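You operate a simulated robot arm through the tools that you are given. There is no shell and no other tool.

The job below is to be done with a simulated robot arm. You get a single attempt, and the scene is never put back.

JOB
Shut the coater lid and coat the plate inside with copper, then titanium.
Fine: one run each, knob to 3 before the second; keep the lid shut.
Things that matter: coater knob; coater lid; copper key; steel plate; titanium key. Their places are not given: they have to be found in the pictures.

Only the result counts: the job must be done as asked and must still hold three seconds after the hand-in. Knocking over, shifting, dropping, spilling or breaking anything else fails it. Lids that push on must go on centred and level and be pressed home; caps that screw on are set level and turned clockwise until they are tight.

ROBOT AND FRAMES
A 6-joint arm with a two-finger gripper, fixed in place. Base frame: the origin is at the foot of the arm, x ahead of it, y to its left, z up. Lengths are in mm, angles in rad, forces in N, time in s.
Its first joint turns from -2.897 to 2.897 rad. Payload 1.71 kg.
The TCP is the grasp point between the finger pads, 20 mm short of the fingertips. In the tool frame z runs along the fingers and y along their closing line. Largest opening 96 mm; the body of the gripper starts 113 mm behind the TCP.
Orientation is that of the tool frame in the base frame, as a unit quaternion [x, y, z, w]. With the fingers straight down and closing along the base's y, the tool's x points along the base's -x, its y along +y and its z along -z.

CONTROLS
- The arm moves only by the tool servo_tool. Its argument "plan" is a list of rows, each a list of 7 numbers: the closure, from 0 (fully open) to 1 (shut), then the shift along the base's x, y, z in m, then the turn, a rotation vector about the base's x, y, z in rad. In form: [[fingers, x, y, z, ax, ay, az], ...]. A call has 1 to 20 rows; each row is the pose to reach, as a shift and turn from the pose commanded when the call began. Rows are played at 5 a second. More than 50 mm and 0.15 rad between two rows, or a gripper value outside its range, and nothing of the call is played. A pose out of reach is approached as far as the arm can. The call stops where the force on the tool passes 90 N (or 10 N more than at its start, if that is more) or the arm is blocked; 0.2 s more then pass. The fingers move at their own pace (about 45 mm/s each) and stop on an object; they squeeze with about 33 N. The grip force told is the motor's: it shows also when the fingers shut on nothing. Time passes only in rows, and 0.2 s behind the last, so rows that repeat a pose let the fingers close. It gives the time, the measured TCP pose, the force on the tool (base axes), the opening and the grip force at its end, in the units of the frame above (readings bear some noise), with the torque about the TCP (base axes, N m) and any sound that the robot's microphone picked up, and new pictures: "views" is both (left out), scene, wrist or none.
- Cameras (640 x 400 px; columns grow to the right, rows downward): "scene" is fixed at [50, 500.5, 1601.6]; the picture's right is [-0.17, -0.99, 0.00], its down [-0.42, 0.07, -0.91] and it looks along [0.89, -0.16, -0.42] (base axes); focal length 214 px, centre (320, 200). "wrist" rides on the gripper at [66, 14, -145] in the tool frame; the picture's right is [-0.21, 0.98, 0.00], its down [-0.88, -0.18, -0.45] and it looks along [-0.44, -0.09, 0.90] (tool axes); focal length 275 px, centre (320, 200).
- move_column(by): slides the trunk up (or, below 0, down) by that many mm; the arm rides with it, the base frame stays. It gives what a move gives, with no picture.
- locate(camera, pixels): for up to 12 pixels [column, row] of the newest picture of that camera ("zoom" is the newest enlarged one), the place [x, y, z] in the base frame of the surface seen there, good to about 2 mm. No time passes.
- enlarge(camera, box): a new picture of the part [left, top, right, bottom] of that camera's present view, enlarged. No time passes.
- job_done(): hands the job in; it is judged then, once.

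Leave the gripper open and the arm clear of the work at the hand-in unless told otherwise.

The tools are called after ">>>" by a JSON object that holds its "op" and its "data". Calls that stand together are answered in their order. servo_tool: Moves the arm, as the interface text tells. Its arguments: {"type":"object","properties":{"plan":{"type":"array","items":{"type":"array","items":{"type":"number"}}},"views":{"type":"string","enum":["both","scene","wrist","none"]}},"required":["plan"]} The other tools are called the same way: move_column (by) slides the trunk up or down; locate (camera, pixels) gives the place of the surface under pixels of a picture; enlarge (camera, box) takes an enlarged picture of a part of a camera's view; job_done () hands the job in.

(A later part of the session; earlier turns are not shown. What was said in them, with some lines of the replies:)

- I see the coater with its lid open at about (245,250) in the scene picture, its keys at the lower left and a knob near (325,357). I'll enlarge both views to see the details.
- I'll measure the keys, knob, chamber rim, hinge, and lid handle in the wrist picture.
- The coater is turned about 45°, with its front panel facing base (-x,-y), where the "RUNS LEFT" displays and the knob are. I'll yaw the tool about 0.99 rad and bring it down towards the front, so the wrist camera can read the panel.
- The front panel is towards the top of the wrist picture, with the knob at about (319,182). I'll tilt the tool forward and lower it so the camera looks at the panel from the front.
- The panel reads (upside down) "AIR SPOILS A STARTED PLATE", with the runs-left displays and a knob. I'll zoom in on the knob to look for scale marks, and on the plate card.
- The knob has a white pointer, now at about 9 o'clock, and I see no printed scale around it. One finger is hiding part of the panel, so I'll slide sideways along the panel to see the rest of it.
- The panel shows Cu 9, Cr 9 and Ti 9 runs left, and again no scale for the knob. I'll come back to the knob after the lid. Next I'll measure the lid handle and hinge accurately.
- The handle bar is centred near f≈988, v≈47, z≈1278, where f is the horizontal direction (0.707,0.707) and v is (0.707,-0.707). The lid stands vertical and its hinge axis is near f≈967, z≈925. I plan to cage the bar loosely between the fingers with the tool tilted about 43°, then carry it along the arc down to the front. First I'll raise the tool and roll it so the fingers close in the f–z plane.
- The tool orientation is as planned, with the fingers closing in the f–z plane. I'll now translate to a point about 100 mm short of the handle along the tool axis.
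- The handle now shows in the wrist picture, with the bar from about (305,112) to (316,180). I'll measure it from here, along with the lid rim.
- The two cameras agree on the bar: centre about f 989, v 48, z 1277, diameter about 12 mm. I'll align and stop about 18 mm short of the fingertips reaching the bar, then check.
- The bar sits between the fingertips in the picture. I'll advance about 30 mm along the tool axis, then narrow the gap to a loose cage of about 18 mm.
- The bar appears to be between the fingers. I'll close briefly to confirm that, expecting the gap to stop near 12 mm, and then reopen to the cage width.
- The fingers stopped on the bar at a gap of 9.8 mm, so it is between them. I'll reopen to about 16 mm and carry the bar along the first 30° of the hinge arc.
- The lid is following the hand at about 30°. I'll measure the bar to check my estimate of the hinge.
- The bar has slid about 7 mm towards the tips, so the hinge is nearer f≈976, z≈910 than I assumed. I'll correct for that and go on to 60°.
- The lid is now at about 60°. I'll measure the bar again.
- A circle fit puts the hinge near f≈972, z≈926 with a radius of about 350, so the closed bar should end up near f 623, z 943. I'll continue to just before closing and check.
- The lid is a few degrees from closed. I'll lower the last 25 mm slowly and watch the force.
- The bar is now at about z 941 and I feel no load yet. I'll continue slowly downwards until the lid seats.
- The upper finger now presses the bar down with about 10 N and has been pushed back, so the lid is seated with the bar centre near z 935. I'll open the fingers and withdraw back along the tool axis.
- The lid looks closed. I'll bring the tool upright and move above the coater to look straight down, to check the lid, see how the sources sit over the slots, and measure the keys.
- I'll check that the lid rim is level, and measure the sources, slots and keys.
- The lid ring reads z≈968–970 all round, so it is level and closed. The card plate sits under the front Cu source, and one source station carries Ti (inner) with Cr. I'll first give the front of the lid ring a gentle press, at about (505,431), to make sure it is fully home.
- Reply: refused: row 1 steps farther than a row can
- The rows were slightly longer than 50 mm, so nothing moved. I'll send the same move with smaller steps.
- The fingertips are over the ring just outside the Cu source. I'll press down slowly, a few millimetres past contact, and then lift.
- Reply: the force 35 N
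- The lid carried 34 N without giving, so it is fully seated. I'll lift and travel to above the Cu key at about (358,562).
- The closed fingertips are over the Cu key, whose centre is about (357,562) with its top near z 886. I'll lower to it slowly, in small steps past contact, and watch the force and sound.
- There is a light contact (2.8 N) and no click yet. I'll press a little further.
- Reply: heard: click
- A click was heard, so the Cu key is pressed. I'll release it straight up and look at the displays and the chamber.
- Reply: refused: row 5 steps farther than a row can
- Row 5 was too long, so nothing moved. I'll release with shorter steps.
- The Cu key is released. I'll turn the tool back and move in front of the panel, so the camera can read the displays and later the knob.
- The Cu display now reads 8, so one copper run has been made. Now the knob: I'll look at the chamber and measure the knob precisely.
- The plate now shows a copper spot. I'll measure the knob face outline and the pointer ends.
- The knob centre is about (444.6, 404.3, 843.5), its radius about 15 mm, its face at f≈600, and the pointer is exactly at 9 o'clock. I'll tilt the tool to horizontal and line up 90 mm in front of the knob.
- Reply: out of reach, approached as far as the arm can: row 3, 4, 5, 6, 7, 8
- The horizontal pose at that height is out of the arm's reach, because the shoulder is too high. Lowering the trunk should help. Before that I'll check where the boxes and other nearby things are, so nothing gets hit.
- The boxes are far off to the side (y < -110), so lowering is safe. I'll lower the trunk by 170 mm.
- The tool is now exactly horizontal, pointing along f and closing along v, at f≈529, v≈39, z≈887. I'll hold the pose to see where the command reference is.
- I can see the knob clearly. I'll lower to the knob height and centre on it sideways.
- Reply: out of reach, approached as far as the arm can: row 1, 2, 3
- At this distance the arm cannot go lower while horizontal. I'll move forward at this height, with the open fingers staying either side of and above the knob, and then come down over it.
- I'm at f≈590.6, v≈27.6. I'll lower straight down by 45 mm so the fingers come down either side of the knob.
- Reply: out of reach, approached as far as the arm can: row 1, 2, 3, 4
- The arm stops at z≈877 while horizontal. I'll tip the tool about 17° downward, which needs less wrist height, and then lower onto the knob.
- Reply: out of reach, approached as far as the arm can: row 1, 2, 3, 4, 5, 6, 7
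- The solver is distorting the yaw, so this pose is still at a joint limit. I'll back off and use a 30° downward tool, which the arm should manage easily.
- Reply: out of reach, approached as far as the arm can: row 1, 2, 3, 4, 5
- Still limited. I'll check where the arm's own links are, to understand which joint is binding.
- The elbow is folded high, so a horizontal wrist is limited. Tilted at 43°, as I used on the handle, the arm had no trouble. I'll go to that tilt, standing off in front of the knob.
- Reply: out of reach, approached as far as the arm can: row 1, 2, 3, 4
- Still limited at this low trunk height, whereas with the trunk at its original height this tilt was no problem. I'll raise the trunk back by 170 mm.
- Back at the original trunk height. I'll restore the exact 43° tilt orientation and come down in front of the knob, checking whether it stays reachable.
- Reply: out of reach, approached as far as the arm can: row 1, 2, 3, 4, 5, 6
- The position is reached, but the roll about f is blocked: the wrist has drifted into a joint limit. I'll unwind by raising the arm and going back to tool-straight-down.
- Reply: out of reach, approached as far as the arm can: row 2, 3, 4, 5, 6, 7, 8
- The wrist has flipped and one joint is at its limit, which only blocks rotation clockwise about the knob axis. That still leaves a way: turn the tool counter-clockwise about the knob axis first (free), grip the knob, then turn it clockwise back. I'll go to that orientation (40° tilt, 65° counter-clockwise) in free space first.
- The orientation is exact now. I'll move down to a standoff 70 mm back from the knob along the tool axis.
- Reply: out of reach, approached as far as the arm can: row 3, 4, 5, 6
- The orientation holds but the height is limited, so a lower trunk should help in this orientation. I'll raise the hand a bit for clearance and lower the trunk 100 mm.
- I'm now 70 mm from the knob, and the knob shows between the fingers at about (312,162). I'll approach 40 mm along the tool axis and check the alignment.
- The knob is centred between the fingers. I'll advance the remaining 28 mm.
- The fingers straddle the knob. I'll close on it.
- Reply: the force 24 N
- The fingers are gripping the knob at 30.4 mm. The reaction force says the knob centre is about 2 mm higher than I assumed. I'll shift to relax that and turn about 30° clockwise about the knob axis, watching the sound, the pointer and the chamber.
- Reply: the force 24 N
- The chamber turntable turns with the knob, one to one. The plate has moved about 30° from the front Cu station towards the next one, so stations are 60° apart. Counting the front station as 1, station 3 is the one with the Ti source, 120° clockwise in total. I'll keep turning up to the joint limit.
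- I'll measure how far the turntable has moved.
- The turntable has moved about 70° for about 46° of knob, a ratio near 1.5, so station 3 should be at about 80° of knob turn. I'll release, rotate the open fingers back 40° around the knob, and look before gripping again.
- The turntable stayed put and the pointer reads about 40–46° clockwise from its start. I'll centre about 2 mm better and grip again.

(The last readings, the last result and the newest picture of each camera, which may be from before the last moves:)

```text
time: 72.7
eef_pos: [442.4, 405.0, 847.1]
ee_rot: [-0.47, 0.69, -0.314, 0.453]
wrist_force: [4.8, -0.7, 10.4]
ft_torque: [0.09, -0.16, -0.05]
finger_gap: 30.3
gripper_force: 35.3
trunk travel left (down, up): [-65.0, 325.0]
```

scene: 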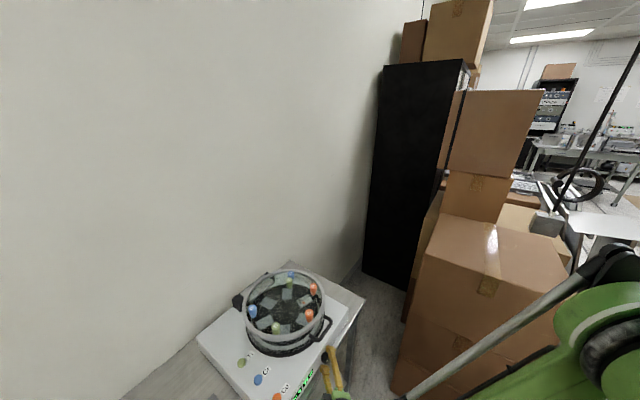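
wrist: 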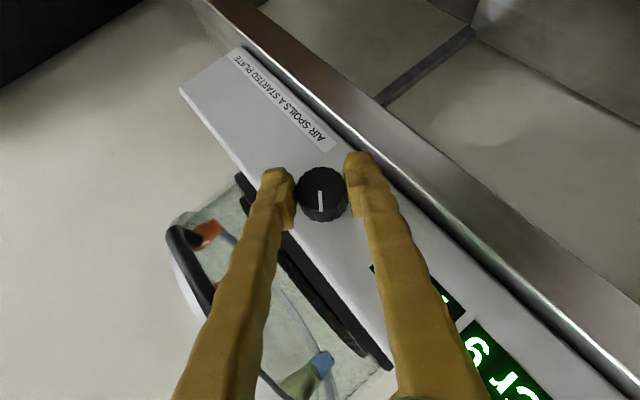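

I have the knob again with little side load. I'll turn about 28° clockwise and check the turntable.

>>> {"op": "servo_tool", "data": {"plan": [[0.8, 0.0006, -0.0006, 0.0013, 0.0849, 0.0849, 0], [0.8, 0.0009, -0.0009, 0.0017, 0.1697, 0.1697, 0], [0.8, 0.0012, -0.0012, 0.002, 0.2546, 0.2546, 0], [0.8, 0.0016, -0.0016, 0.0023, 0.3394, 0.3394, 0], [0.8, 0.0016, -0.0016, 0.0023, 0.3394, 0.3394, 0]], "views": "wrist"}}

>>> {"op": "enlarge", "data": {"camera": "scene", "box": [225, 255, 345, 365]}}

```text
time: 73.9
eef_pos: [442.7, 404.3, 847.5]
ee_rot: [-0.432, 0.799, -0.11, 0.402]
wrist_force: [-10.4, 9.9, -12.6]
ft_torque: [0.16, 0.01, 0.21]
finger_gap: 30.2
gripper_force: 35.0
trunk travel left (down, up): [-65.0, 325.0]
```

wrist: 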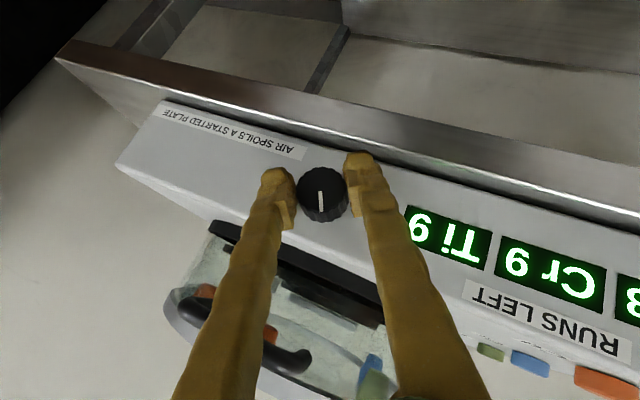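

```text
3.64 times, centred on (285, 310) of scene
```

zoom: 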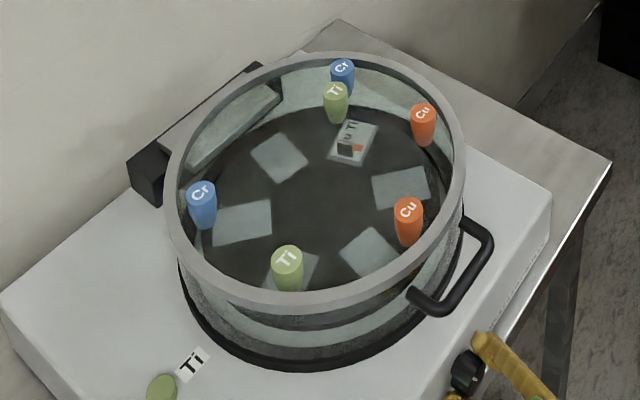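

>>> {"op": "locate", "data": {"camera": "zoom", "pixels": [[400, 188], [278, 157], [241, 222], [368, 250], [353, 150], [350, 135], [335, 158], [376, 138]]}}

>>> {"op": "enlarge", "data": {"camera": "scene", "box": [250, 270, 330, 340]}}

```text
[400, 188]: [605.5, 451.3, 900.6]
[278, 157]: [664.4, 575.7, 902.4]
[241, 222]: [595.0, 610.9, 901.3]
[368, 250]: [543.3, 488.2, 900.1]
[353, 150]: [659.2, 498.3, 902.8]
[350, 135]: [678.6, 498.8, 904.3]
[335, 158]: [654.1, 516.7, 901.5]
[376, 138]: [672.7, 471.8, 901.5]
```

```text
5.71 times, centred on (290, 305) of scene
```

zoom: 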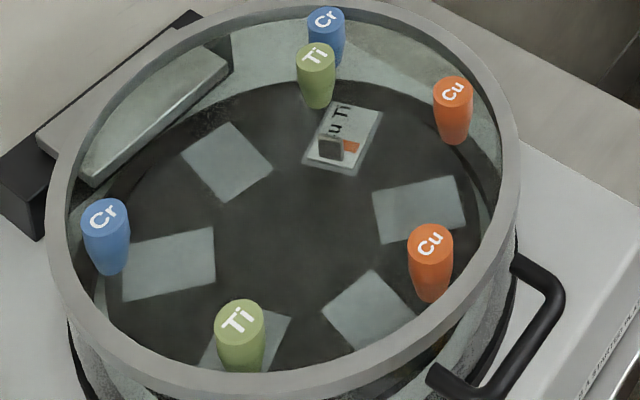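

The turntable is at about 110° and needs 10° more to sit at station 3, which is about 6.6° of knob. I'll make that small turn.

>>> {"op": "servo_tool", "data": {"plan": [[0.8, -0.0003, 0.0003, -0.0004, 0.045, 0.045, 0], [0.8, -0.0006, 0.0006, -0.0007, 0.0813, 0.0813, 0], [0.8, -0.0006, 0.0006, -0.0007, 0.0813, 0.0813, 0], [0.8, -0.0006, 0.0006, -0.0007, 0.0813, 0.0813, 0]], "views": "wrist"}}

>>> {"op": "enlarge", "data": {"camera": "scene", "box": [225, 255, 345, 365]}}

>>> {"op": "locate", "data": {"camera": "zoom", "pixels": [[398, 177], [268, 167], [243, 235], [382, 243], [340, 148], [395, 175], [272, 163], [246, 238]]}}

```text
time: 74.9
eef_pos: [443.2, 403.7, 848.0]
ee_rot: [-0.419, 0.819, -0.06, 0.388]
wrist_force: [2.6, -6.6, 0.9]
ft_torque: [0.08, -0.05, -0.09]
finger_gap: 30.1
gripper_force: 35.3
trunk travel left (down, up): [-65.0, 325.0]
```

wrist: 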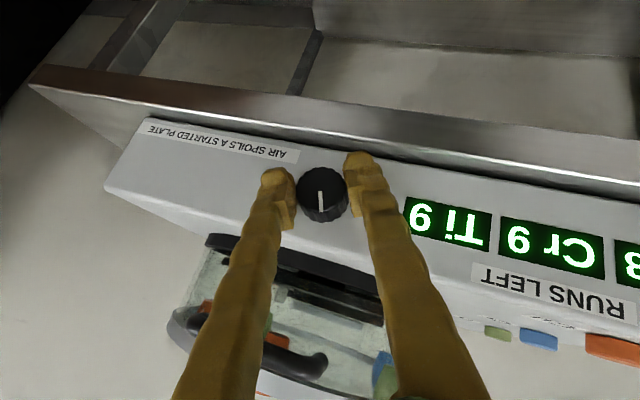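

```text
3.64 times, centred on (285, 310) of scene
```

zoom: 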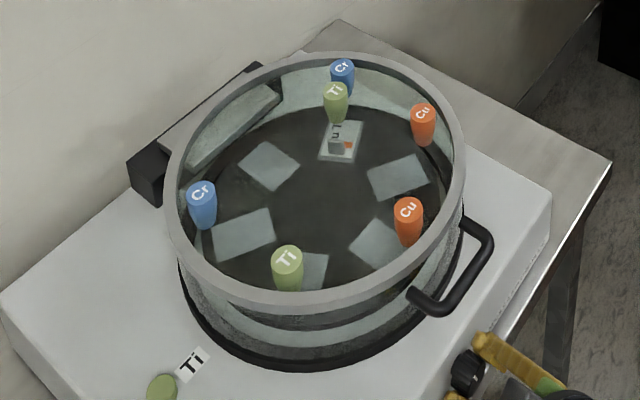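

```text
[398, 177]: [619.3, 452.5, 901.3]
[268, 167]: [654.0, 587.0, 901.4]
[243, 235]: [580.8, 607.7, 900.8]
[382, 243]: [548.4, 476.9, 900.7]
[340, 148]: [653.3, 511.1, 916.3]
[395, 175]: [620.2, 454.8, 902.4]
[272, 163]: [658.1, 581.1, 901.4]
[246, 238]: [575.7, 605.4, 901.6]
```

The turntable slots now match the original layout and the plate sits under the Ti station. I'll open the fingers and back away along the tool axis, then check again.

>>> {"op": "servo_tool", "data": {"plan": [[0.65, 0, 0, 0, 0, 0, 0], [0.5, 0, 0, 0, 0, 0, 0], [0.5, 0, 0, 0, 0, 0, 0], [0.5, -0.014, -0.0045, 0.014, 0, 0, 0], [0.5, -0.028, -0.009, 0.028, 0, 0, 0], [0.5, -0.041, -0.0136, 0.0416, 0, 0, 0], [0.5, -0.06, -0.03, 0.07, 0, 0, 0], [0.5, -0.06, -0.03, 0.07, 0, 0, 0]]}}

>>> {"op": "enlarge", "data": {"camera": "scene", "box": [225, 255, 345, 365]}}

>>> {"op": "locate", "data": {"camera": "zoom", "pixels": [[397, 175], [268, 165], [243, 235], [382, 243]]}}

>>> {"op": "enlarge", "data": {"camera": "wrist", "box": [280, 110, 360, 170]}}

```text
time: 76.7
eef_pos: [382.8, 373.6, 918.1]
ee_rot: [-0.419, 0.819, -0.06, 0.388]
wrist_force: [-0.3, 0.2, 0.1]
ft_torque: [0.0, 0.0, -0.04]
finger_gap: 48.2
gripper_force: 0.1
trunk travel left (down, up): [-65.0, 325.0]
```

scene: 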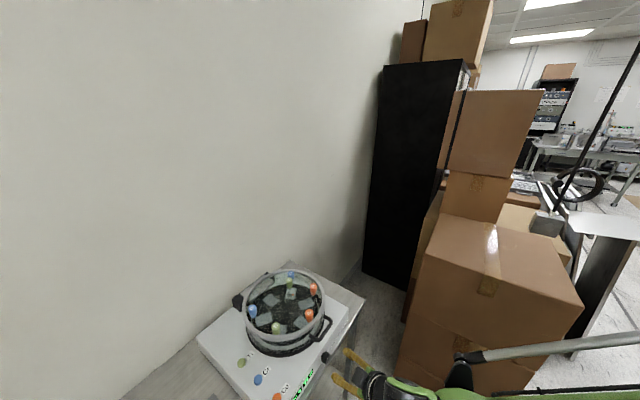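
wrist: 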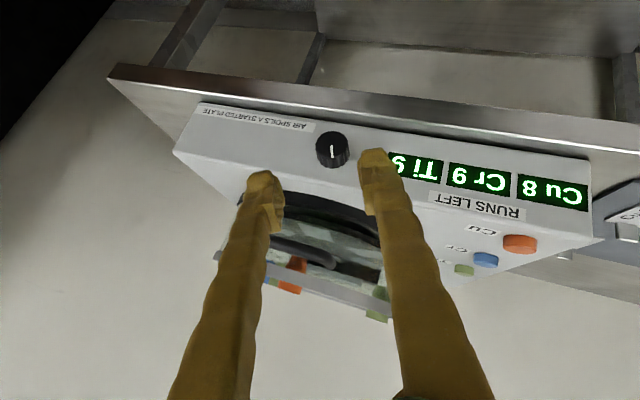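

```text
3.64 times, centred on (285, 310) of scene
```

zoom: 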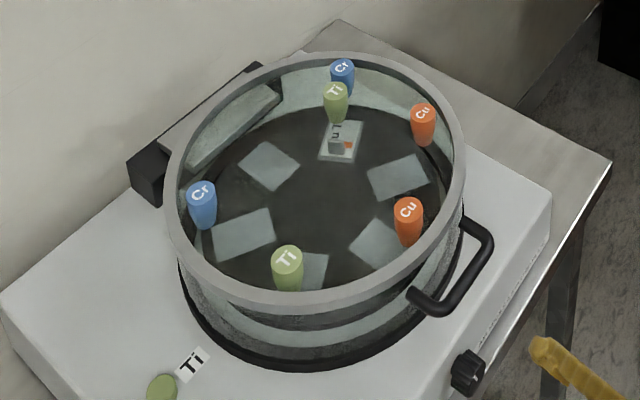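

```text
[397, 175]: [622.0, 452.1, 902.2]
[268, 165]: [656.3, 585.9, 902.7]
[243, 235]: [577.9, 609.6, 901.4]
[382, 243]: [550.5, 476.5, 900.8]
```

```text
6.67 times, centred on (320, 140) of wrist
```

zoom: 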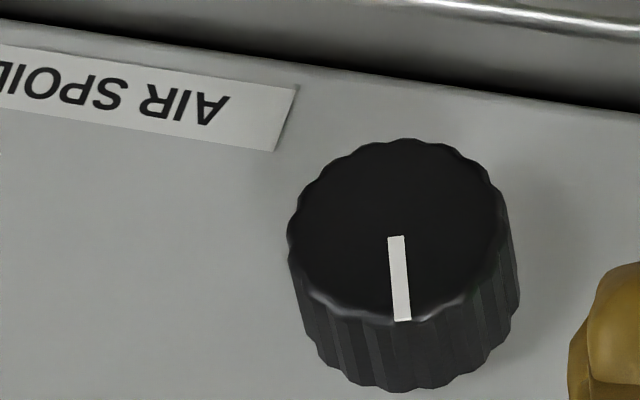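

The plate is held under the Ti station and the pointer is at station 3. Next I'll raise the trunk again and head for the Ti key with closed fingers, leaning the tool slightly away from the lid.

>>> {"op": "move_column", "data": {"by": 110}}

>>> {"op": "servo_tool", "data": {"plan": [[0.7, 0, 0, 0.02, -0.09, 0.09, -0.0588], [0.9, 0, 0.02, 0.02, -0.18, 0.18, -0.1176], [1, 0, 0.05, 0.02, -0.269, 0.27, -0.1764], [1, 0.01, 0.09, 0.02, -0.359, 0.36, -0.235], [1, 0.02, 0.13, 0.02, -0.449, 0.45, -0.294], [1, 0.035, 0.17, 0.02, -0.449, 0.45, -0.294], [1, 0.05, 0.21, 0.02, -0.449, 0.45, -0.294], [1, 0.066, 0.25, 0.01, -0.449, 0.45, -0.294], [1, 0.0818, 0.2918, -0.005, -0.449, 0.45, -0.294], [1, 0.0818, 0.2918, -0.018, -0.449, 0.45, -0.294], [1, 0.0818, 0.2918, -0.018, -0.449, 0.45, -0.294]]}}

```text
time: 78.1
eef_pos: [384.0, 374.2, 1027.9]
ee_rot: [-0.418, 0.819, -0.061, 0.388]
wrist_force: [-0.3, -0.2, -1.1]
ft_torque: [0.0, -0.01, 0.01]
finger_gap: 48.3
gripper_force: 0.0
trunk travel left (down, up): [-175.0, 215.0]
```

```text
time: 80.5
eef_pos: [463.2, 666.9, 1009.1]
ee_rot: [-0.376, 0.901, -0.2, 0.083]
wrist_force: [-0.4, 0.1, 0.1]
ft_torque: [-0.06, -0.03, 0.02]
finger_gap: 0.0
gripper_force: 29.3
trunk travel left (down, up): [-175.0, 215.0]
```

scene: 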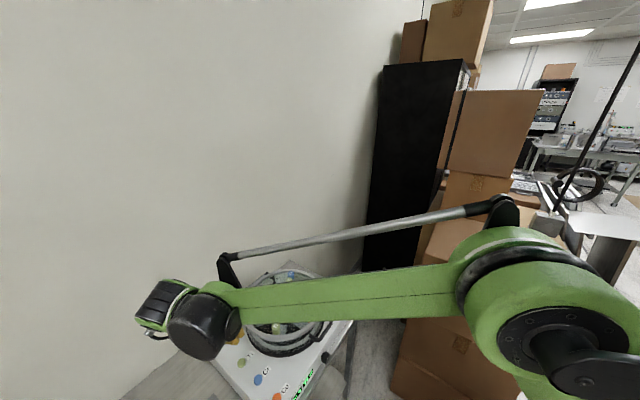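
wrist: 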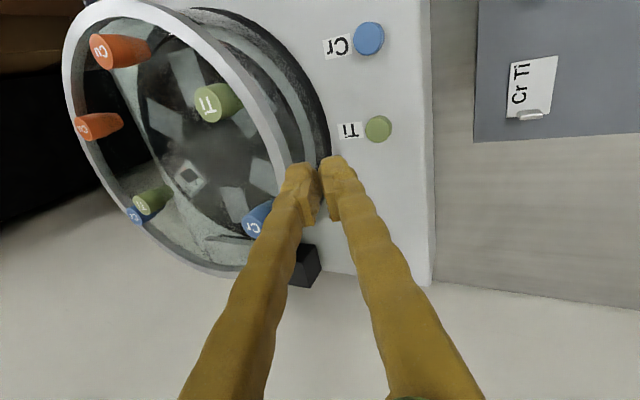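

>>> {"op": "locate", "data": {"camera": "wrist", "pixels": [[378, 129], [366, 129], [391, 129], [378, 117], [378, 142], [368, 38]]}}

>>> {"op": "enlarge", "data": {"camera": "wrist", "box": [240, 80, 440, 220]}}

```text
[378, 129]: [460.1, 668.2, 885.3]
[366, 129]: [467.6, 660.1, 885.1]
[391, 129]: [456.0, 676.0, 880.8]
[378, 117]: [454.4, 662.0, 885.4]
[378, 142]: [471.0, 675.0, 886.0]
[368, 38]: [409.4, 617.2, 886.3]
```

```text
2.86 times, centred on (340, 150) of wrist
```

zoom: 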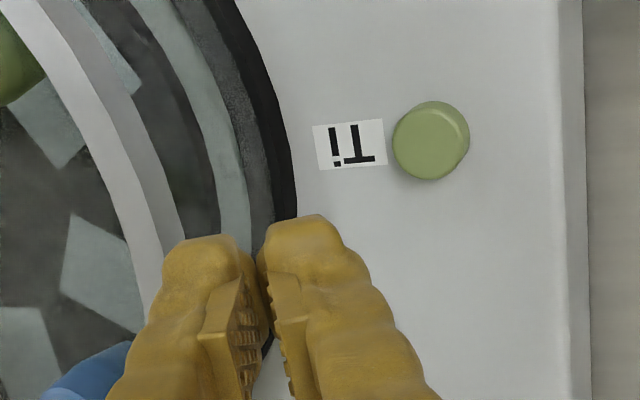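

The Ti key centre is about (462.5, 668). The lowest fingertip corner will meet it almost directly under the TCP. I'll descend to just above it.

>>> {"op": "servo_tool", "data": {"plan": [[1, 0, 0, -0.03, 0, 0, 0], [1, 0, 0, -0.06, 0, 0, 0], [1, 0, 0, -0.082, 0, 0, 0], [1, 0, 0, -0.092, 0, 0, 0], [1, 0, 0, -0.092, 0, 0, 0]]}}

>>> {"op": "enlarge", "data": {"camera": "wrist", "box": [240, 80, 440, 220]}}

>>> {"op": "enlarge", "data": {"camera": "scene", "box": [180, 290, 300, 400]}}

```text
time: 81.7
eef_pos: [464.9, 666.8, 917.8]
ee_rot: [-0.375, 0.902, -0.2, 0.082]
wrist_force: [0.4, -0.3, 0.4]
ft_torque: [0.0, -0.03, -0.02]
finger_gap: 0.2
gripper_force: 29.5
trunk travel left (down, up): [-175.0, 215.0]
```

scene: 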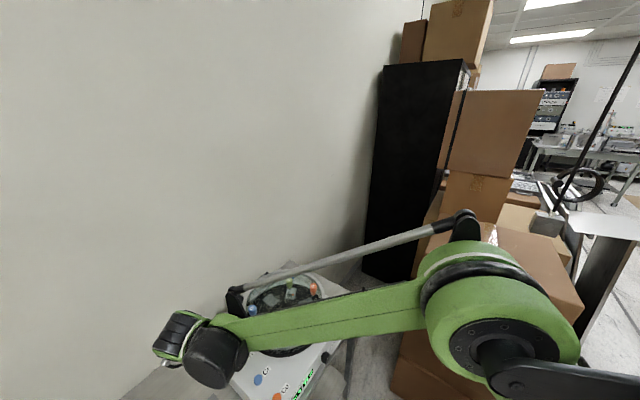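
wrist: 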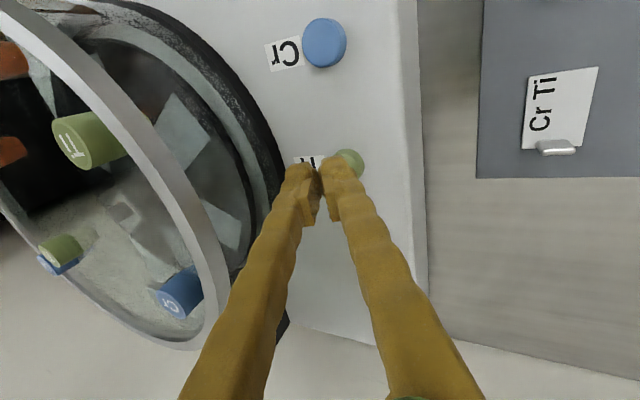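

```text
2.86 times, centred on (340, 150) of wrist
```

zoom: 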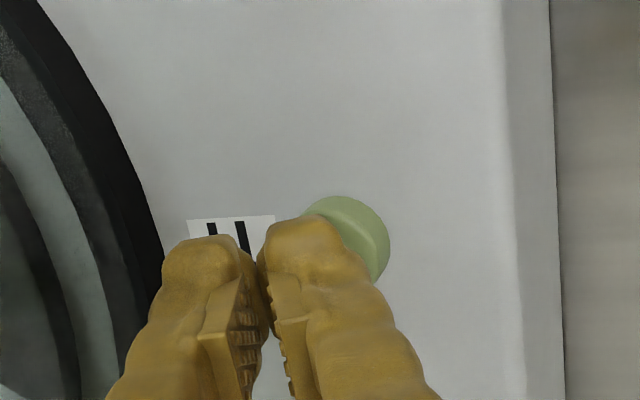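

```text
3.64 times, centred on (240, 345) of scene
```

zoom: 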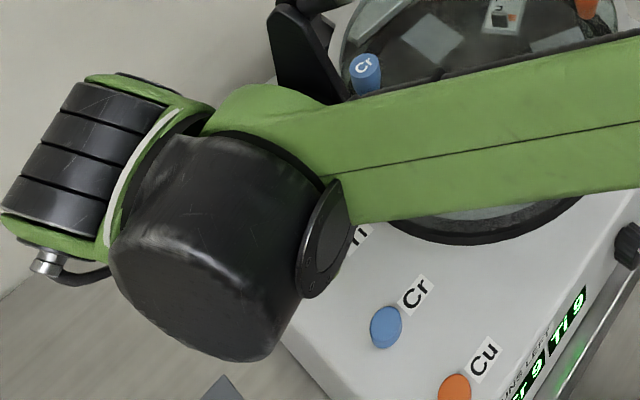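

The fingertips are just above the key, slightly towards its inner side. I'll shift 4 mm outward and press down slowly until the click.

>>> {"op": "servo_tool", "data": {"plan": [[1, -0.003, 0.003, -0.003, 0, 0, 0], [1, -0.004, 0.003, -0.007, 0, 0, 0], [1, -0.004, 0.003, -0.01, 0, 0, 0], [1, -0.004, 0.003, -0.012, 0, 0, 0], [1, -0.004, 0.003, -0.012, 0, 0, 0]], "views": "wrist"}}

```text
time: 82.9
eef_pos: [460.8, 669.6, 906.4]
ee_rot: [-0.375, 0.901, -0.201, 0.081]
wrist_force: [0.2, 0.3, 1.7]
ft_torque: [0.01, -0.01, 0.0]
finger_gap: 0.1
gripper_force: 29.6
trunk travel left (down, up): [-175.0, 215.0]
```

wrist: 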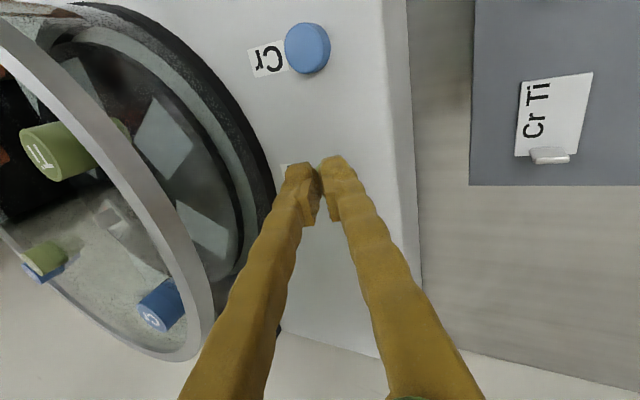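

There is light contact (1.7 N). I'll press a little further, in small steps.

>>> {"op": "servo_tool", "data": {"plan": [[1, 0, 0, -0.0015, 0, 0, 0], [1, 0, 0, -0.003, 0, 0, 0], [1, 0, 0, -0.003, 0, 0, 0]], "views": "none"}}

```text
time: 83.7
eef_pos: [460.5, 669.5, 902.5]
ee_rot: [-0.374, 0.902, -0.2, 0.082]
wrist_force: [-0.3, -0.7, 2.5]
ft_torque: [-0.05, 0.0, -0.02]
finger_gap: 0.1
gripper_force: 29.1
trunk travel left (down, up): [-175.0, 215.0]
heard: click
```

A click: the Ti key has been pressed once. I'll release straight up and check the plate and the displays.

>>> {"op": "servo_tool", "data": {"plan": [[1, 0, 0, 0.02, 0, 0, 0], [1, 0, 0, 0.06, 0, 0, 0], [1, 0, 0, 0.1, 0, 0, 0], [1, 0, 0, 0.14, 0, 0, 0], [1, -0.02, -0.03, 0.16, 0, 0, 0], [1, -0.04, -0.07, 0.17, 0, 0, 0], [1, -0.06, -0.11, 0.18, 0, 0, 0], [1, -0.08, -0.15, 0.18, 0, 0, 0], [1, -0.1, -0.19, 0.18, 0, 0, 0], [1, -0.12, -0.23, 0.18, 0, 0, 0], [1, -0.14, -0.27, 0.18, 0, 0, 0], [1, -0.16, -0.31, 0.18, 0, 0, 0], [1, -0.16, -0.31, 0.18, 0, 0, 0]]}}

>>> {"op": "enlarge", "data": {"camera": "scene", "box": [225, 255, 345, 365]}}

>>> {"op": "enlarge", "data": {"camera": "scene", "box": [270, 340, 350, 400]}}

```text
time: 86.5
eef_pos: [301.1, 358.1, 1082.5]
ee_rot: [-0.375, 0.902, -0.199, 0.084]
wrist_force: [0.4, 0.3, -0.3]
ft_torque: [0.05, -0.02, 0.03]
finger_gap: 0.0
gripper_force: 29.2
trunk travel left (down, up): [-175.0, 215.0]
```

scene: 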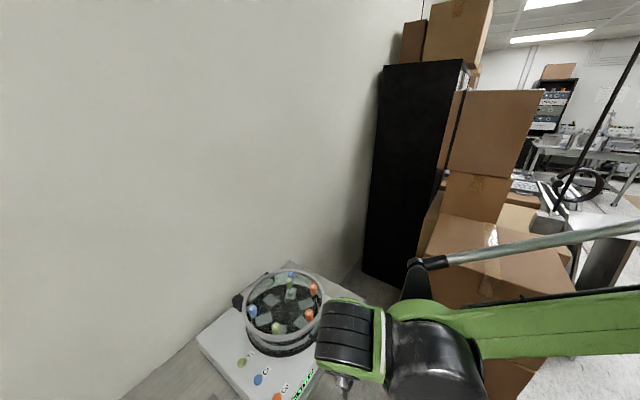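
wrist: 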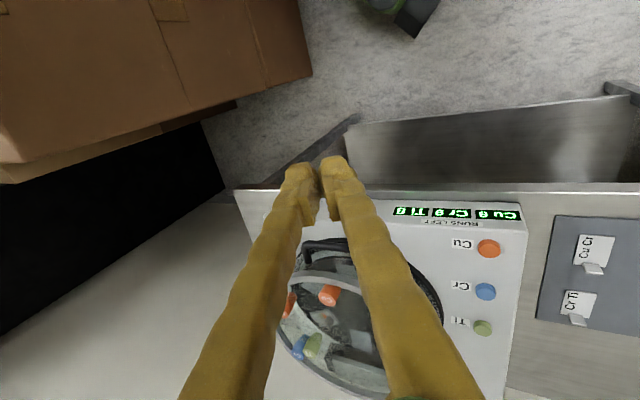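

```text
3.64 times, centred on (285, 310) of scene
```

zoom: 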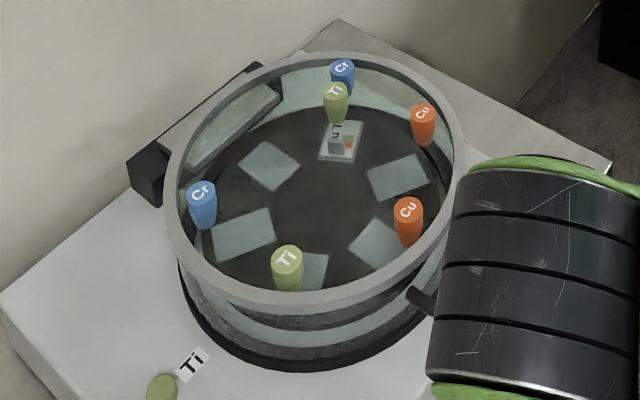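

```text
6.67 times, centred on (310, 370) of scene
```

zoom: 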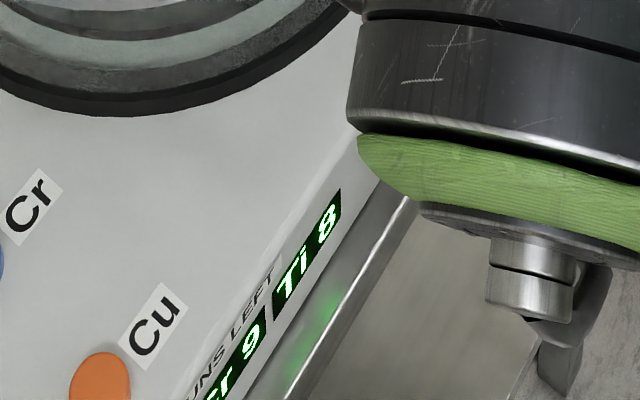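

Ti now reads 8, Cr is still 9 and Cu is 8. I'll look closely at the plate for the titanium spot.

>>> {"op": "enlarge", "data": {"camera": "scene", "box": [272, 280, 304, 305]}}

>>> {"op": "enlarge", "data": {"camera": "wrist", "box": [380, 190, 540, 260]}}

```text
16.00 times, centred on (288, 292) of scene
```

zoom: 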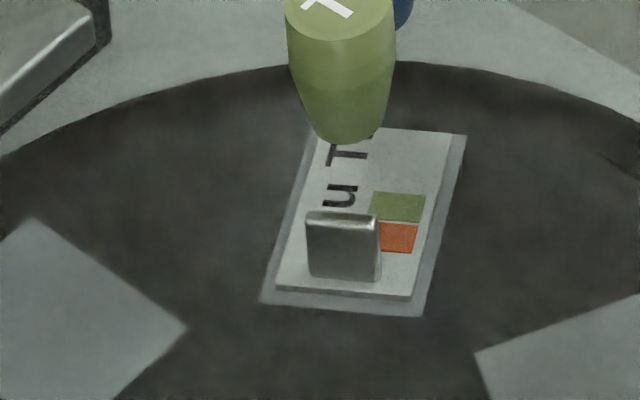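

```text
4.00 times, centred on (460, 225) of wrist
```

zoom: 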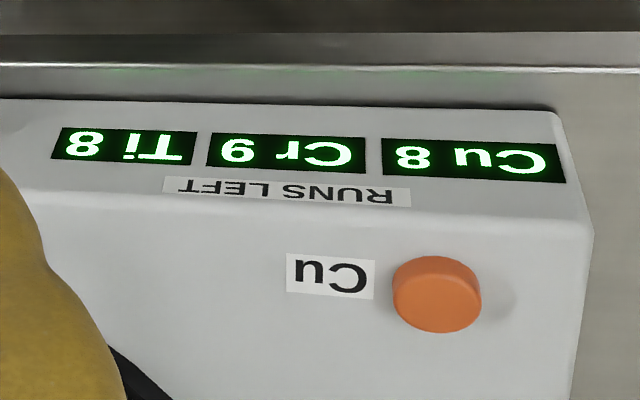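

The plate shows a copper layer with a titanium layer above it, and the counts are Cu 8, Cr 9, Ti 8. I'll retreat clear and open the gripper.

>>> {"op": "servo_tool", "data": {"plan": [[0.8, 0, -0.01, 0.04, 0, 0, 0], [0.5, 0, -0.02, 0.08, 0, 0, 0], [0.2, 0, -0.03, 0.12, 0, 0, 0], [0, 0, -0.04, 0.16, 0, 0, 0], [0, 0, -0.04, 0.16, 0, 0, 0], [0, 0, -0.04, 0.16, 0, 0, 0], [0, 0, -0.04, 0.16, 0, 0, 0]]}}

>>> {"op": "enlarge", "data": {"camera": "scene", "box": [190, 240, 370, 400]}}

```text
time: 88.1
eef_pos: [300.7, 317.6, 1242.9]
ee_rot: [-0.376, 0.901, -0.2, 0.083]
wrist_force: [0.2, 0.6, 0.5]
ft_torque: [-0.06, 0.0, -0.02]
finger_gap: 96.0
gripper_force: 0.0
trunk travel left (down, up): [-175.0, 215.0]
```

scene: 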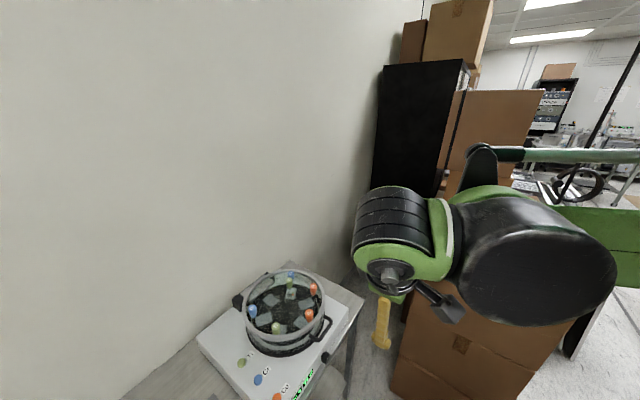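
wrist: 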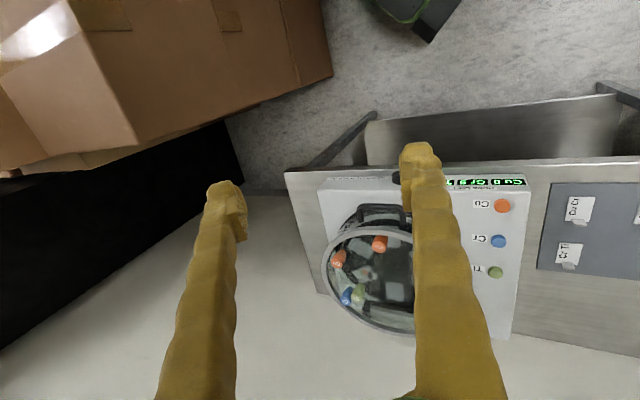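

```text
2.50 times, centred on (280, 320) of scene
```

zoom: 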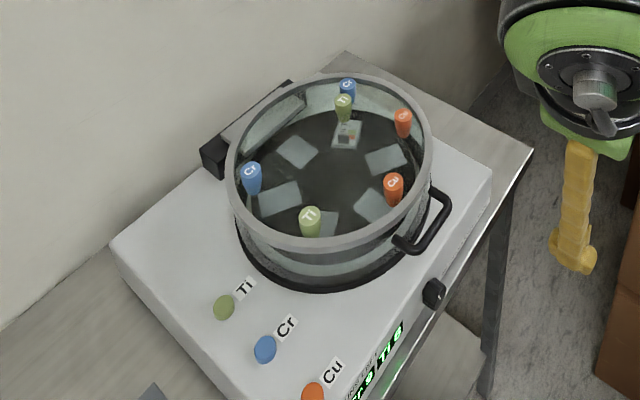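

The lid is shut and the plate is coated with copper, then titanium, with one run of each. The gripper is open and the arm is clear of the work. Handing in.

>>> {"op": "job_done", "data": {}}

```text
The job is handed in.
```

The lid is shut and the plate inside is coated with copper, then titanium, with one run of each. I have handed the job in; no result has come back.

- **Lid:** I closed it by its handle and pressed it home with about 34 N. The rim measured level all round, and I did not open it again.
- **Runs:** each key clicked once. The displays now read Cu 8, Cr 9 and Ti 8, down from 9 each. The plate shows an orange patch with a green one above it.
- **Knob:** there is no printed scale, so 3 is my reading. I counted the starting position as 1 and turned the knob about 80° clockwise. That moved the plate two stations round, under a titanium source, before I pressed the Ti key. If the coater numbers its positions differently, the knob setting could be wrong, although the titanium coat did register.

The gripper is open and the arm is clear. I saw nothing else knocked or moved.
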